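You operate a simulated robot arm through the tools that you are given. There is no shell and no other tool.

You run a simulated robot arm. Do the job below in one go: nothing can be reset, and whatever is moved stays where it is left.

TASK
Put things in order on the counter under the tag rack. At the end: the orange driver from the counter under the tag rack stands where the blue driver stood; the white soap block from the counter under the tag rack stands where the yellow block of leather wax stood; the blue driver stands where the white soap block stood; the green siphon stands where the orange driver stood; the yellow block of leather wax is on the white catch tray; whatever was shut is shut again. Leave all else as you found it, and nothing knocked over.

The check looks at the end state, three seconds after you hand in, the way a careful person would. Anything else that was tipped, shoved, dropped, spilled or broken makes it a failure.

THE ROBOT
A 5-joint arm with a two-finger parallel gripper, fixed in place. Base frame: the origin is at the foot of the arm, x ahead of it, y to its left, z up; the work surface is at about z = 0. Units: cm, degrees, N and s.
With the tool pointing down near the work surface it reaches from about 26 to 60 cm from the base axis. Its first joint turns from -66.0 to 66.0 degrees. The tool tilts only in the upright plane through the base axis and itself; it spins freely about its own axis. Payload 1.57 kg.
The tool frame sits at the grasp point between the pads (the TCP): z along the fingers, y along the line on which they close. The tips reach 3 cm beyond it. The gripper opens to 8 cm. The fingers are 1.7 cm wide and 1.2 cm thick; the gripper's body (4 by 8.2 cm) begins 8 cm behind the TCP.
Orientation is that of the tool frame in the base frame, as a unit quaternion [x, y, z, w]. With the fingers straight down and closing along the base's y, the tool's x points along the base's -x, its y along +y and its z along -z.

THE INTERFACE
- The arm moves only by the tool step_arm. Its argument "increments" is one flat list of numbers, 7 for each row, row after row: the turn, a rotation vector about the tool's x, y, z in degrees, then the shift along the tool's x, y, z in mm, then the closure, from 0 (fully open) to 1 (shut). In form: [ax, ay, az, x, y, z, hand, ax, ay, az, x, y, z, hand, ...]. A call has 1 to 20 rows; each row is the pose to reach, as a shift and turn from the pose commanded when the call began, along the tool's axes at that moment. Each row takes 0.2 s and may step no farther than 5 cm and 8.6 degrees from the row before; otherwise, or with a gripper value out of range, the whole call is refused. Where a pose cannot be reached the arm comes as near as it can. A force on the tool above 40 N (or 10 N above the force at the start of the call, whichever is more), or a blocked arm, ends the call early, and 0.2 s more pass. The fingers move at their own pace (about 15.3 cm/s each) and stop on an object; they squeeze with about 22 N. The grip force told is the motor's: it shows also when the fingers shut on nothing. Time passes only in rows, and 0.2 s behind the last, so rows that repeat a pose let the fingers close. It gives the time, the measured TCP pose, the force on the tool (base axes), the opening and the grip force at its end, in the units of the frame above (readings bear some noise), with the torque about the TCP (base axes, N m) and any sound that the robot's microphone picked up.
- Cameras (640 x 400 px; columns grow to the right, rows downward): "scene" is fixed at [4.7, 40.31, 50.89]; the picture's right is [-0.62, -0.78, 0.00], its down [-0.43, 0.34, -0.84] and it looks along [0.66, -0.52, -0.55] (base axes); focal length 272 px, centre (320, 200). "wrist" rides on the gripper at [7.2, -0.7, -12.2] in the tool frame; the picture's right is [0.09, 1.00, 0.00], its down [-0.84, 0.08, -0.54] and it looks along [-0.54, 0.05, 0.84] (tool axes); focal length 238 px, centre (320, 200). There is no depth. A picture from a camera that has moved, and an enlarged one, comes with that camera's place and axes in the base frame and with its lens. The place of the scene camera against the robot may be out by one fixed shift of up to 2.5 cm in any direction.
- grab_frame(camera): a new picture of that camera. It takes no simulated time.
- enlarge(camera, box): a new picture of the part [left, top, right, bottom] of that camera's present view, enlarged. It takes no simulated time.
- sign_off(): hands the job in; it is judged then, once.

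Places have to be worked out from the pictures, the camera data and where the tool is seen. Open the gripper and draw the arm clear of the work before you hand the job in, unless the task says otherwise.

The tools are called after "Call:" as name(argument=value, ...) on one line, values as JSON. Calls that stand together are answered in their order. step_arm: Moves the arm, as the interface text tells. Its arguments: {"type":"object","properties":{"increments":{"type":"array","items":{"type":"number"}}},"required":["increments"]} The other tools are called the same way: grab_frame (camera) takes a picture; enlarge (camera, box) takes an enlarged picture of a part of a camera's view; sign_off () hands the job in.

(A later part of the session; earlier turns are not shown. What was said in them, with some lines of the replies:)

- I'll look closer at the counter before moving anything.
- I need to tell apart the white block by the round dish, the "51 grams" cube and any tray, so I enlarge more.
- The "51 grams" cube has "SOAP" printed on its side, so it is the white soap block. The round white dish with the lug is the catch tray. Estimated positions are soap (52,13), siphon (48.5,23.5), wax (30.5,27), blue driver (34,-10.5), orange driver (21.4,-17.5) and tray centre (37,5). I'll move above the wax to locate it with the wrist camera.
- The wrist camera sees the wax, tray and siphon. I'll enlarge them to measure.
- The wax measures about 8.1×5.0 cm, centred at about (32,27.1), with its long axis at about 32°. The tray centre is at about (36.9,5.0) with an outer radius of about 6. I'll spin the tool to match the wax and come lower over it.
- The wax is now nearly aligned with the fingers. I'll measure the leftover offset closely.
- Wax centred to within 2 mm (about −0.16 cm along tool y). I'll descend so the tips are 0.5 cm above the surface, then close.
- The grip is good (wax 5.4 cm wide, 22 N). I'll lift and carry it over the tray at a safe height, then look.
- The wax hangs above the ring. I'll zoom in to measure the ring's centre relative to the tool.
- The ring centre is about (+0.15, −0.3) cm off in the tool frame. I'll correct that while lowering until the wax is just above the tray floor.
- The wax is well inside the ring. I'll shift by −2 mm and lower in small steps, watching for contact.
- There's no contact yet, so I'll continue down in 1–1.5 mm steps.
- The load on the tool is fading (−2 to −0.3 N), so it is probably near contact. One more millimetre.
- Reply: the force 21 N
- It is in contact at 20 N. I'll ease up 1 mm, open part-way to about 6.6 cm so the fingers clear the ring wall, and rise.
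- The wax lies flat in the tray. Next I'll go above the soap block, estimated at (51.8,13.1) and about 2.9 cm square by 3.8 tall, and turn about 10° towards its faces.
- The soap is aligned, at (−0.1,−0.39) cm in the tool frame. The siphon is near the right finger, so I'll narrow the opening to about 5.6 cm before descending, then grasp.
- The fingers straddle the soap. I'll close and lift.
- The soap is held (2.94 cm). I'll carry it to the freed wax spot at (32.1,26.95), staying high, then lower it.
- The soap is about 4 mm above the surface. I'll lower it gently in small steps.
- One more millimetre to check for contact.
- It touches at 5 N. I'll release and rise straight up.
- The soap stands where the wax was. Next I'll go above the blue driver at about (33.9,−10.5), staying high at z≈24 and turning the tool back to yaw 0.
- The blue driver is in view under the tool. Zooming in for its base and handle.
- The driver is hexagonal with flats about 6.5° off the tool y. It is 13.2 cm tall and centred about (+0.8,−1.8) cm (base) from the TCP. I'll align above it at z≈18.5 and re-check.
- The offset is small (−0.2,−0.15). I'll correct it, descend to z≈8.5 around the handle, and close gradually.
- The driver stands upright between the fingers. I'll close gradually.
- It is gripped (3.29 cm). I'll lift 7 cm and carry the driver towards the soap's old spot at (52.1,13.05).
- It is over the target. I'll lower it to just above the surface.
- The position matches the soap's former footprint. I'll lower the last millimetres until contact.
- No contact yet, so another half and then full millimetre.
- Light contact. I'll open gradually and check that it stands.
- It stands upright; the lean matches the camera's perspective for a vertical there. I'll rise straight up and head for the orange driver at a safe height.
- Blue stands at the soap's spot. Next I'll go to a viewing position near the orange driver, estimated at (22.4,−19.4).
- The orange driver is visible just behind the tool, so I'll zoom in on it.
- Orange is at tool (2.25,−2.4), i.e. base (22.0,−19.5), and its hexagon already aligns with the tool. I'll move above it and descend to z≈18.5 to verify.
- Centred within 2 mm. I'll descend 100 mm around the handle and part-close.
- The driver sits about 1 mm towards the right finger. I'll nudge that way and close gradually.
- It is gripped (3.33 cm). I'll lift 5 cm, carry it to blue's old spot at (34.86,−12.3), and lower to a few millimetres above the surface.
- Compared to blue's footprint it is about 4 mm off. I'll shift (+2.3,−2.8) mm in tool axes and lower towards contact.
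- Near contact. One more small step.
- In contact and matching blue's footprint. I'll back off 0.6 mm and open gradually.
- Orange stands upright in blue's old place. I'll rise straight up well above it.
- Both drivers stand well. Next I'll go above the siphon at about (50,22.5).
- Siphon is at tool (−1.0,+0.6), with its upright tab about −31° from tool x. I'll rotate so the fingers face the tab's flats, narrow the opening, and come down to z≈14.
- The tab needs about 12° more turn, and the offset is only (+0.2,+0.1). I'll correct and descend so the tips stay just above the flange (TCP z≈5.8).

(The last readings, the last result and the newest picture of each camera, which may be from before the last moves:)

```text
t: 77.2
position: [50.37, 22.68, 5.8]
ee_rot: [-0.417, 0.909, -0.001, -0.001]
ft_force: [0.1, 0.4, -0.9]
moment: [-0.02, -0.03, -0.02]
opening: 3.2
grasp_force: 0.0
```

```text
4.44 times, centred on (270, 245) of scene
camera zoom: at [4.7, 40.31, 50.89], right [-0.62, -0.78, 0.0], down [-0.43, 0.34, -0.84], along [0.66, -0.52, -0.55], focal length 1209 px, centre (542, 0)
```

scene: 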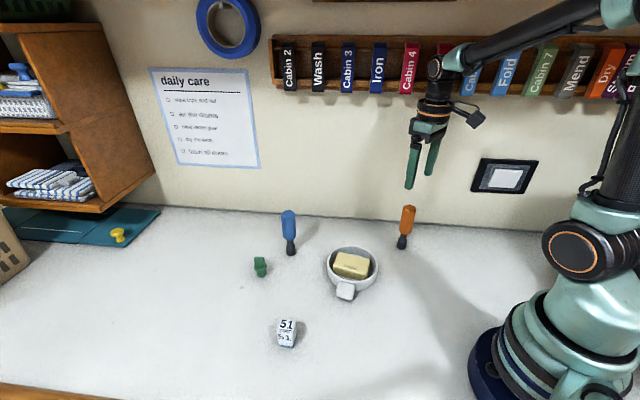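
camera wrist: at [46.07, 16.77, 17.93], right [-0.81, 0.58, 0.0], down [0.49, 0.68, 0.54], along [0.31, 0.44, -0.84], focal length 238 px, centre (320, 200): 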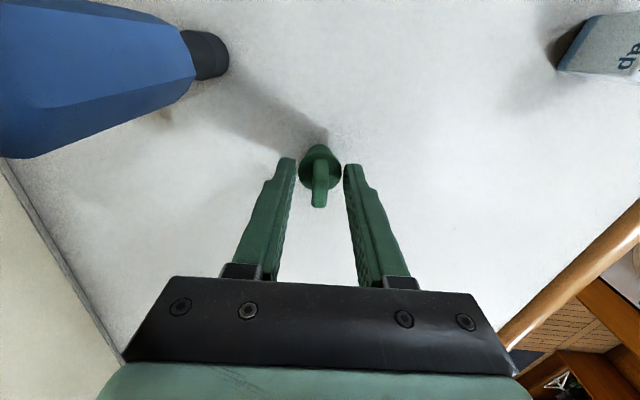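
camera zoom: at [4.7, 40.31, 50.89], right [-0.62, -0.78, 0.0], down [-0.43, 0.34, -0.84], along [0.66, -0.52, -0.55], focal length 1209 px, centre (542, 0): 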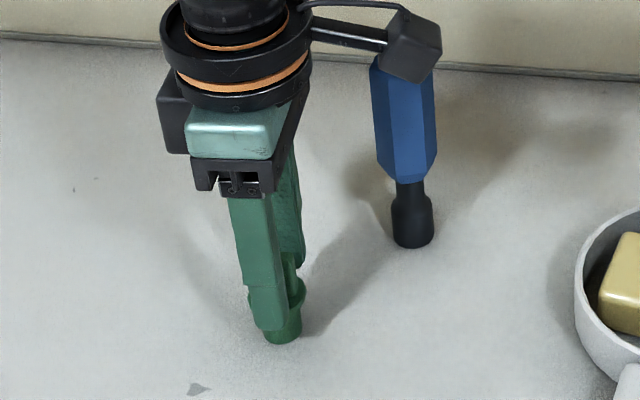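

The tab is aligned between the fingers, with the tips just above the flange. I'll close gently.

Call:
step_arm(increments=[0, 0, 0, 0, 0, 0, 0.7, 0, 0, 0, 0, 0, 0, 0.8, 0, 0, 0, 0, 0, 0, 0.85, 0, 0, 0, 0, 0, 0, 0.88, 0, 0, 0, 0, 0, 0, 0.91, 0, 0, 0, 0, 0, 0, 0.96, 0, 0, 0, 0, 0, 0, 0.96])

Call:
enlarge(camera="wrist", box=[260, 120, 380, 210])

Call:
enlarge(camera="scene", box=[220, 200, 320, 290])

```text
t: 78.8
position: [50.37, 22.75, 5.98]
ee_rot: [-0.416, 0.909, 0.0, 0.001]
ft_force: [2.0, -1.7, 7.4]
moment: [-0.02, -0.12, 0.0]
opening: 0.87
grasp_force: 21.8
```

```text
4.44 times, centred on (320, 165) of wrist
camera zoom: at [46.1, 16.77, 17.97], right [-0.81, 0.58, 0.0], down [0.49, 0.68, 0.54], along [0.32, 0.44, -0.84], focal length 1059 px, centre (320, 356)
```

zoom: 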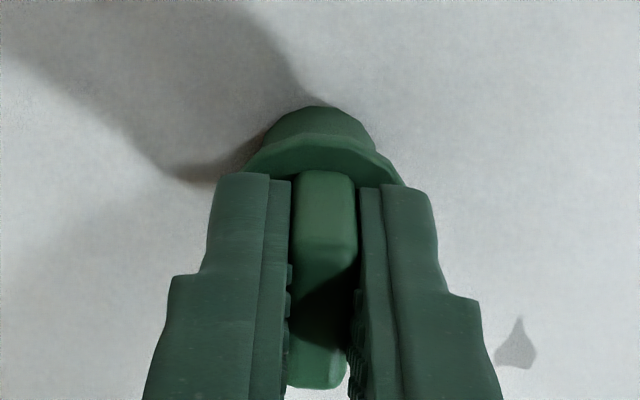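

```text
4.44 times, centred on (270, 245) of scene
camera zoom: at [4.69, 40.31, 50.89], right [-0.62, -0.78, 0.0], down [-0.43, 0.34, -0.84], along [0.66, -0.52, -0.55], focal length 1209 px, centre (542, 0)
```

zoom: 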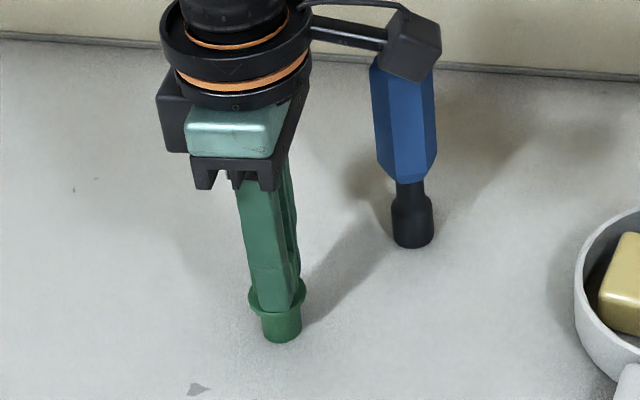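

Gripped the tab (0.87 cm). I'll lift 11 cm, then carry it across.

Call:
step_arm(increments=[0, 0, 0, 0, 0, -5, 0.96, 0, 0, 0, 0, 0, -15, 0.96, 0, 0, 0, 0, 0, -35, 0.96, 0, 0, 0, 0, 0, -60, 0.96, 0, 0, 0, 0, 0, -85, 0.96, 0, 0, 0, 0, 0, -103, 0.96, 0, 0, 0, 0, 0, -110, 0.96, 0, 0, 0, 0, 0, -110, 0.96])

Call:
grab_frame(camera="wrist")

Call:
grab_frame(camera="scene")

```text
t: 80.6
position: [50.49, 22.86, 16.84]
ee_rot: [-0.416, 0.909, -0.001, 0.0]
ft_force: [0.2, 0.7, 0.6]
moment: [-0.02, -0.01, -0.04]
opening: 0.82
grasp_force: 22.3
```

```text
taken
camera wrist: at [46.17, 16.93, 28.88], right [-0.81, 0.58, 0.0], down [0.49, 0.68, 0.54], along [0.32, 0.44, -0.84], focal length 238 px, centre (320, 200)
```

wrist: 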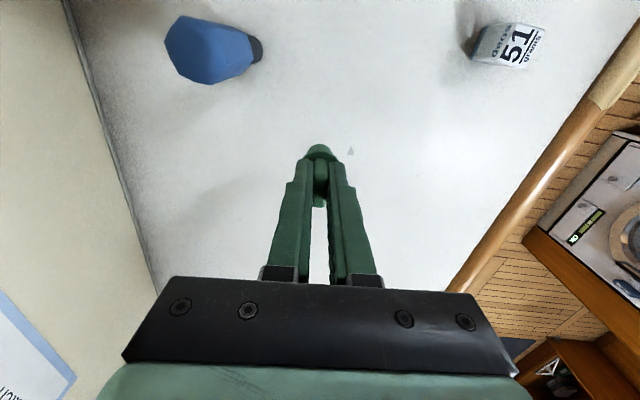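

```text
taken
```

scene: 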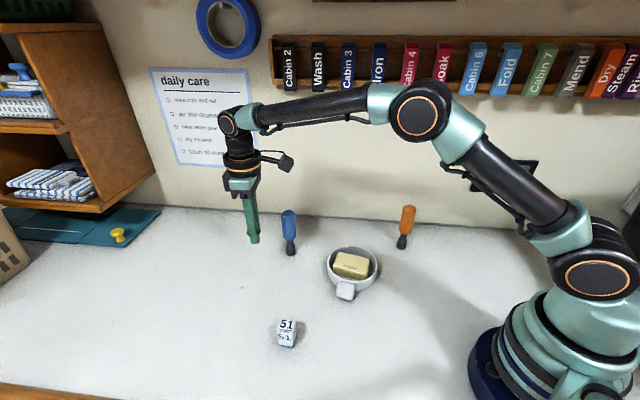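

The siphon is held firmly. I'll carry it over to the orange driver's old spot at (21.8,−19.6).

Call:
step_arm(increments=[0, 0, 0, 10.1, -1.2, 0, 0.96, 0, 0, 0, 30.4, -3.6, 0, 0.96, 0, 0, 0, 60.8, -7.2, 0, 0.96, 0, 0, 0, 91.2, -10.8, 0, 0.96, 0, 0, 0, 121.6, -14.4, 0, 0.96, 0, 0, 0, 152, -18.1, 0, 0.96, 0, 0, 0, 182.3, -21.7, 0, 0.96, 0, 0, 0, 212.7, -25.3, 0, 0.96, 0, 0, 0, 243.1, -28.9, 0, 0.96, 0, 0, 0, 273.5, -32.5, 0, 0.96, 0, 0, 0, 303.9, -36.1, 0, 0.96, 0, 0, 0, 334.3, -39.7, 0, 0.96, 0, 0, 0, 364.7, -43.3, 0, 0.96, 0, 0, 0, 395.1, -47, 0, 0.96, 0, 0, 0, 425.5, -50.6, 0, 0.96, 0, 0, 0, 455.9, -54.2, 0, 0.96, 0, 0, 0, 481.2, -57.2, 0, 0.96, 0, 0, 0, 496.4, -59, 0, 0.96, 0, 0, 0, 506.5, -60.2, 0, 0.96, 0, 0, 0, 506.5, -60.2, 0, 0.96])

Call:
grab_frame(camera="wrist")

Call:
grab_frame(camera="scene")

```text
t: 84.8
position: [21.81, -19.48, 16.78]
ee_rot: [-0.416, 0.909, 0.001, 0.0]
ft_force: [-0.7, 0.5, -1.0]
moment: [0.0, -0.01, -0.02]
opening: 0.85
grasp_force: 21.7
```

```text
taken
camera wrist: at [17.46, -25.43, 28.78], right [-0.81, 0.58, 0.0], down [0.49, 0.68, 0.54], along [0.31, 0.44, -0.84], focal length 238 px, centre (320, 200)
```

wrist: 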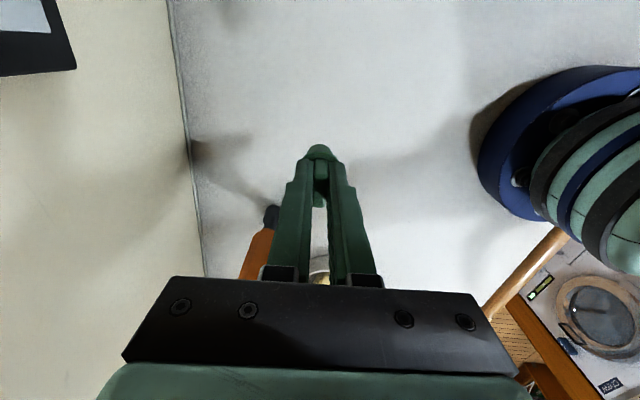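

```text
taken
```

scene: 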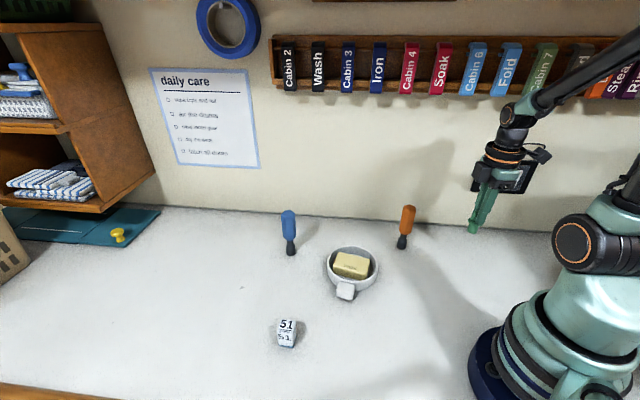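

It is above the orange driver's former spot and clear of everything. I'll lower it to a few millimetres above the surface.

Call:
step_arm(increments=[0, 0, 0, 0, 0, 15, 0.96, 0, 0, 0, 0, 0, 35, 0.96, 0, 0, 0, 0, 0, 55, 0.96, 0, 0, 0, 0, 0, 75, 0.96, 0, 0, 0, 0, 0, 90, 0.96, 0, 0, 0, 0, 0, 100, 0.96, 0, 0, 0, 0, 0, 105, 0.96, 0, 0, 0, 0, 0, 107, 0.96, 0, 0, 0, 0, 0, 107, 0.96])

Call:
enlarge(camera="scene", box=[400, 190, 520, 280])

Call:
grab_frame(camera="wrist")

```text
t: 86.8
position: [21.95, -19.45, 6.0]
ee_rot: [-0.416, 0.909, 0.0, 0.001]
ft_force: [0.3, 0.3, -0.5]
moment: [0.02, 0.0, 0.02]
opening: 0.83
grasp_force: 21.9
```

```text
4.44 times, centred on (460, 235) of scene
camera zoom: at [4.7, 40.31, 50.89], right [-0.62, -0.78, 0.0], down [-0.43, 0.34, -0.84], along [0.66, -0.52, -0.55], focal length 1209 px, centre (-302, 44)
```

zoom: 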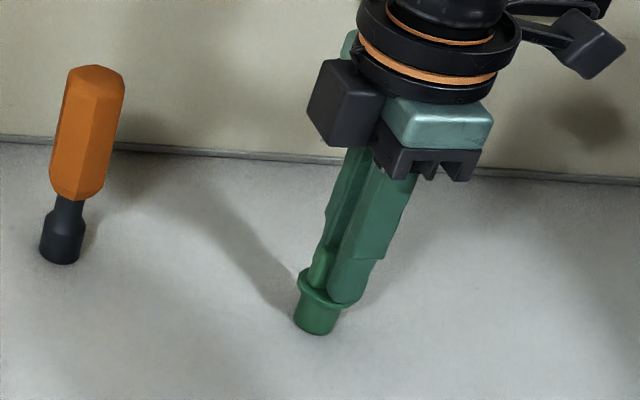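

```text
taken
camera wrist: at [17.61, -25.38, 18.1], right [-0.81, 0.58, 0.0], down [0.49, 0.68, 0.54], along [0.32, 0.44, -0.84], focal length 238 px, centre (320, 200)
```

wrist: 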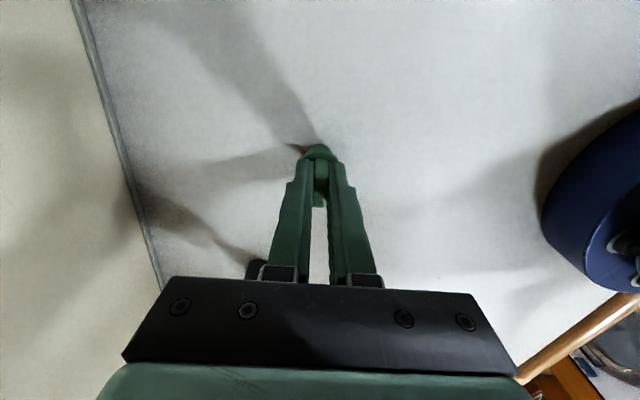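

The siphon's foot matches the orange driver's old foot pixel (~459,262). Last millimetres down.

Call:
step_arm(increments=[0, 0, 0, 0, 0, 1, 0.96, 0, 0, 0, 0, 0, 2, 0.96, 0, 0, 0, 0, 0, 2, 0.96])

Call:
step_arm(increments=[0, 0, 0, 0, 0, 0.8, 0.96, 0, 0, 0, 0, 0, 0.8, 0.96])

```text
t: 87.6
position: [22.04, -19.48, 5.92]
ee_rot: [-0.416, 0.909, -0.001, 0.001]
ft_force: [-2.7, 6.7, 33.6]
moment: [0.41, 0.1, 0.04]
opening: 0.85
grasp_force: 22.2
```

```text
t: 88.1
position: [21.92, -19.54, 5.91]
ee_rot: [-0.416, 0.909, -0.001, 0.0]
ft_force: [-1.5, 3.6, 9.4]
moment: [0.15, 0.07, 0.0]
opening: 0.84
grasp_force: 21.7
stopped in row 2: the force on the tool passed its limit at 45 N (the readings are from after the stop); the commanded pose is now the measured one
```

It is firmly seated. I'll ease up 0.5 mm and open.

Call:
step_arm(increments=[0, 0, 0, 0, 0, -0.5, 0.96, 0, 0, 0, 0, 0, -0.5, 0.88, 0, 0, 0, 0, 0, -0.5, 0.85, 0, 0, 0, 0, 0, -0.5, 0.8, 0, 0, 0, 0, 0, -0.5, 0.7, 0, 0, 0, 0, 0, -0.5, 0.6, 0, 0, 0, 0, 0, -0.5, 0.6])

Call:
enlarge(camera="scene", box=[400, 190, 520, 280])

Call:
enlarge(camera="wrist", box=[260, 120, 380, 210])

```text
t: 89.7
position: [21.85, -19.61, 5.85]
ee_rot: [-0.417, 0.909, -0.001, 0.0]
ft_force: [0.3, -0.7, 0.1]
moment: [0.01, 0.0, -0.01]
opening: 3.19
grasp_force: 0.0
```

```text
4.44 times, centred on (460, 235) of scene
camera zoom: at [4.7, 40.31, 50.89], right [-0.62, -0.78, 0.0], down [-0.43, 0.34, -0.84], along [0.66, -0.52, -0.55], focal length 1209 px, centre (-302, 44)
```

zoom: 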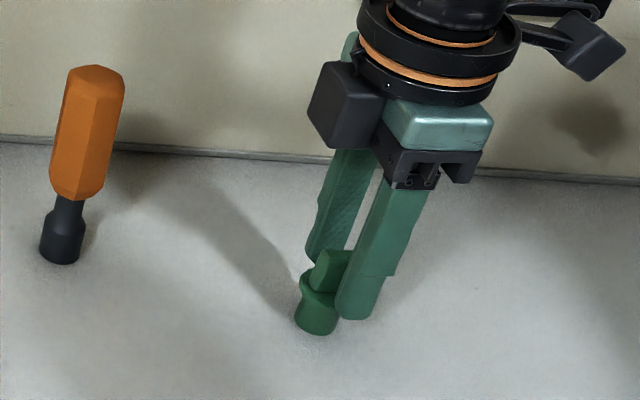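

```text
4.44 times, centred on (320, 165) of wrist
camera zoom: at [17.59, -25.47, 17.96], right [-0.81, 0.58, 0.0], down [0.49, 0.68, 0.54], along [0.32, 0.44, -0.84], focal length 1059 px, centre (320, 356)
```

zoom: 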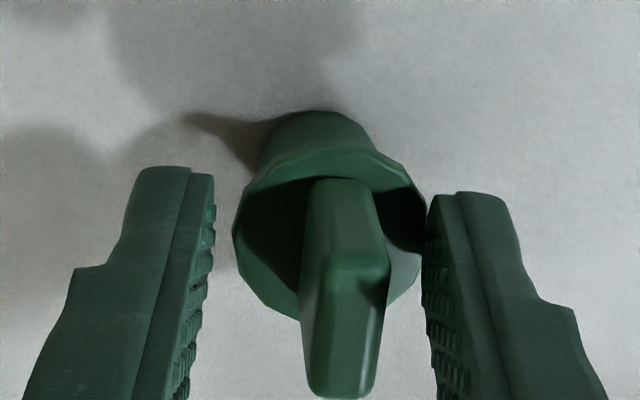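

Released. I'll rise straight up and check that it stands upright.

Call:
step_arm(increments=[0, 0, 0, 0, 0, -5, 0.6, 0, 0, 0, 0, 0, -15, 0.5, 0, 0, 0, 0, 0, -30, 0.4, 0, 0, 0, 0, 0, -50, 0.3, 0, 0, 0, 0, 0, -80, 0.2, 0, 0, 0, 0, 0, -115, 0.1, 0, 0, 0, 0, 0, -150, 0, 0, 0, 0, 0, 0, -185, 0, 0, 0, 0, 0, 0, -185, 0])

Call:
enlarge(camera="scene", box=[420, 200, 520, 280])

Call:
grab_frame(camera="wrist")

Call:
enlarge(camera="wrist", box=[260, 60, 380, 150])

```text
t: 91.7
position: [22.18, -19.44, 24.27]
ee_rot: [-0.417, 0.909, -0.001, 0.0]
ft_force: [0.4, -0.1, -0.7]
moment: [-0.02, -0.03, 0.02]
opening: 8.01
grasp_force: 0.1
```

```text
5.00 times, centred on (470, 240) of scene
camera zoom: at [4.7, 40.31, 50.89], right [-0.62, -0.78, 0.0], down [-0.43, 0.34, -0.84], along [0.66, -0.52, -0.55], focal length 1360 px, centre (-430, 0)
```

zoom: 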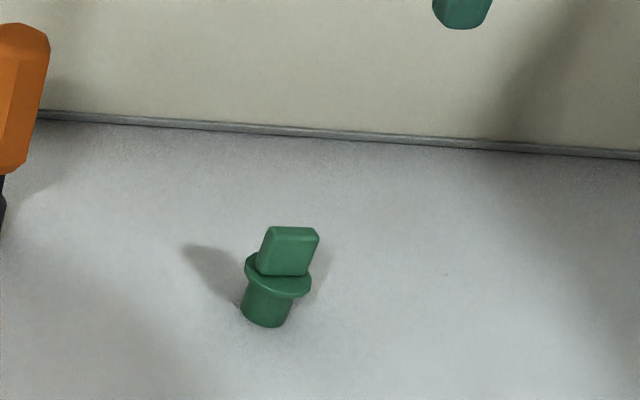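

```text
taken
camera wrist: at [17.79, -25.31, 36.4], right [-0.81, 0.58, 0.0], down [0.49, 0.68, 0.54], along [0.32, 0.44, -0.84], focal length 238 px, centre (320, 200)
```

wrist: 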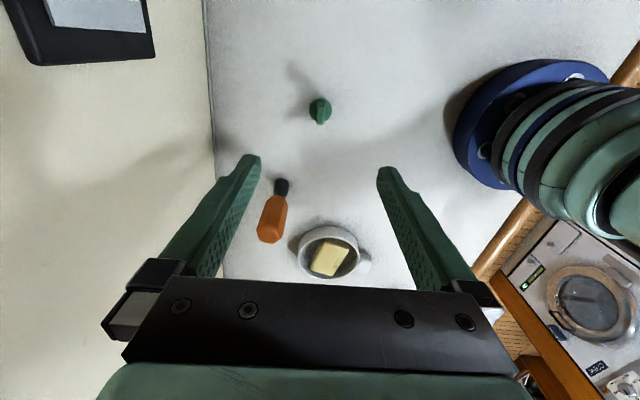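

```text
4.44 times, centred on (320, 105) of wrist
camera zoom: at [17.79, -25.31, 36.4], right [-0.81, 0.58, 0.0], down [0.49, 0.68, 0.54], along [0.32, 0.44, -0.84], focal length 1059 px, centre (320, 622)
```

zoom: 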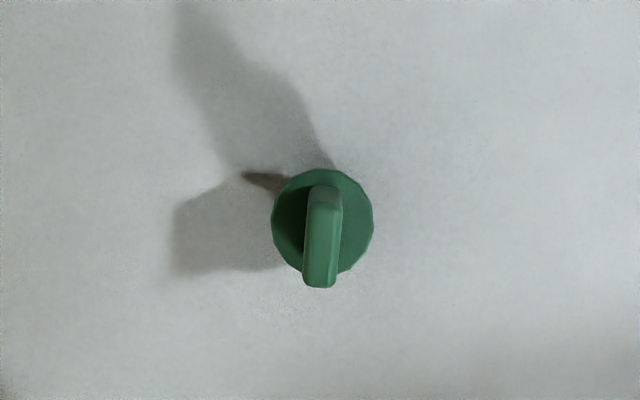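

The siphon stands upright; its lean matches the vertical there. I'll draw the arm up and away, then inspect everything.

Call:
step_arm(increments=[0, 0, 0, 0, 0, -25, 0, 0, 0, 0, 0, 0, -50, 0, 0, 0, 0, 0, 0, -80, 0, 0, 0, 0, -30, 4, -80, 0, 0, 0, 0, -60, 8, -80, 0, 0, 0, 0, -90, 12, -80, 0, 0, 0, 0, -120, 16, -80, 0, 0, 0, 0, -150, 20, -80, 0, 0, 0, 0, -180, 24, -80, 0, 0, 0, 0, -210, 28, -80, 0, 0, 0, 0, -236, 32, -80, 0, 0, 0, 0, -236, 32, -80, 0])

Call:
grab_frame(camera="scene")

Call:
enlarge(camera="scene", box=[230, 190, 490, 360])

Call:
grab_frame(camera="wrist")

Call:
enlarge(camera="scene", box=[310, 235, 390, 310])

```text
t: 94.3
position: [34.79, 0.59, 32.34]
ee_rot: [-0.417, 0.909, 0.001, 0.0]
ft_force: [0.1, 0.3, -0.3]
moment: [0.02, -0.02, 0.0]
opening: 7.99
grasp_force: 0.1
```

```text
taken
```

scene: 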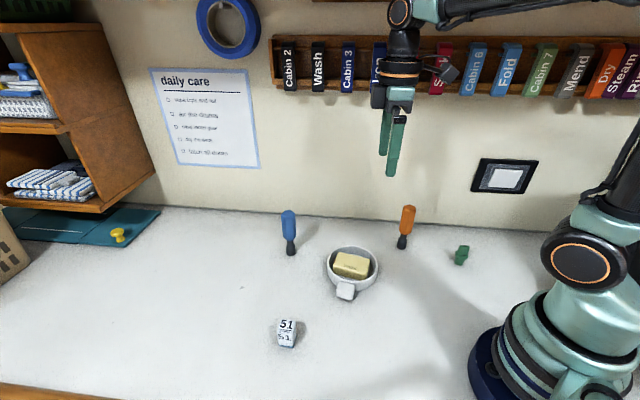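

```text
2.35 times, centred on (360, 275) of scene
camera zoom: at [4.7, 40.31, 50.89], right [-0.62, -0.78, 0.0], down [-0.43, 0.34, -0.84], along [0.66, -0.52, -0.55], focal length 640 px, centre (226, 24)
```

zoom: 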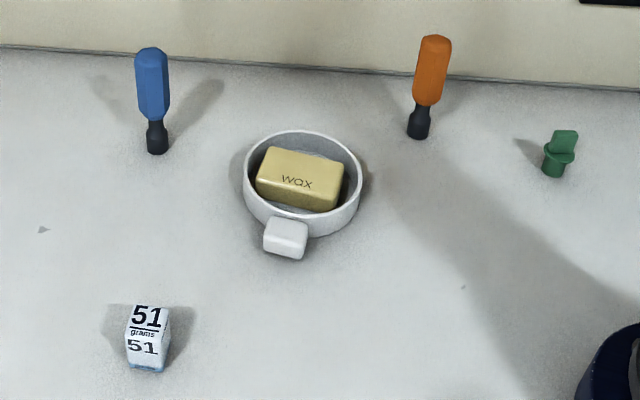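

```text
taken
camera wrist: at [30.42, -5.39, 44.31], right [-0.81, 0.58, 0.0], down [0.49, 0.68, 0.54], along [0.32, 0.44, -0.84], focal length 238 px, centre (320, 200)
```

wrist: 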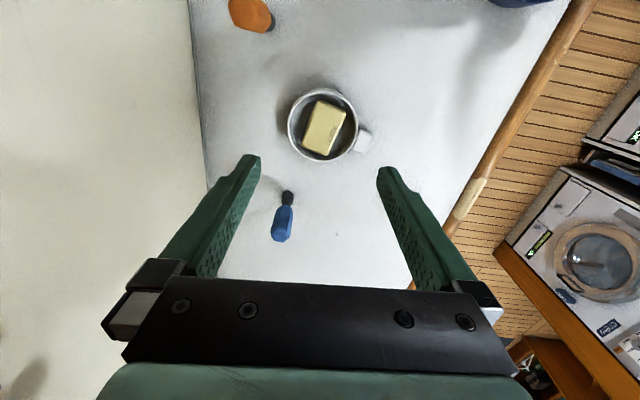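

```text
5.33 times, centred on (350, 272) of scene
camera zoom: at [4.7, 40.31, 50.89], right [-0.62, -0.78, 0.0], down [-0.43, 0.34, -0.84], along [0.66, -0.52, -0.55], focal length 1451 px, centre (160, -187)
```

zoom: 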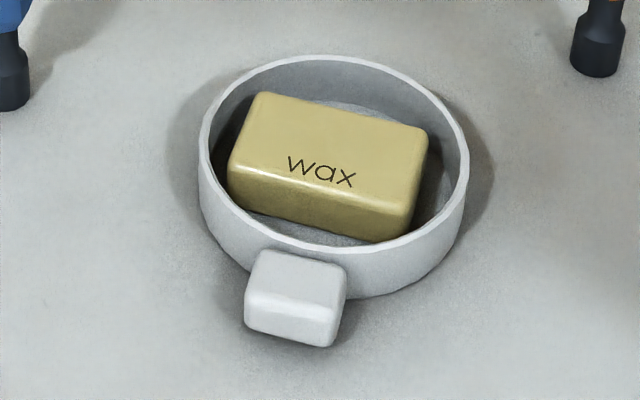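

All five items stand in their target places. The tray is unmoved, everything is upright, nothing was opened, and the arm is clear with the gripper open, so I'm handing in.

Call:
sign_off()

```text
The job is handed in.
```

The job is done and handed in. All five items are in their new places:

- **Yellow wax:** it lies flat inside the white catch tray, which has not moved.
- **White soap block:** the small "51 grams" cube, which has "SOAP" printed on its side, stands where the wax was.
- **Blue driver:** it stands upright where the soap was.
- **Orange driver:** it stands upright where the blue driver was, matching the old footprint closely in the scene camera.
- **Green siphon:** it stands upright where the orange driver was, its foot on the same spot in the picture.

I took the white block fixed to the side of the round dish to be part of the tray, and left it alone. Nothing had to be opened, so nothing needed shutting again. Nothing was knocked over. The gripper is open and the arm is raised clear of the counter.
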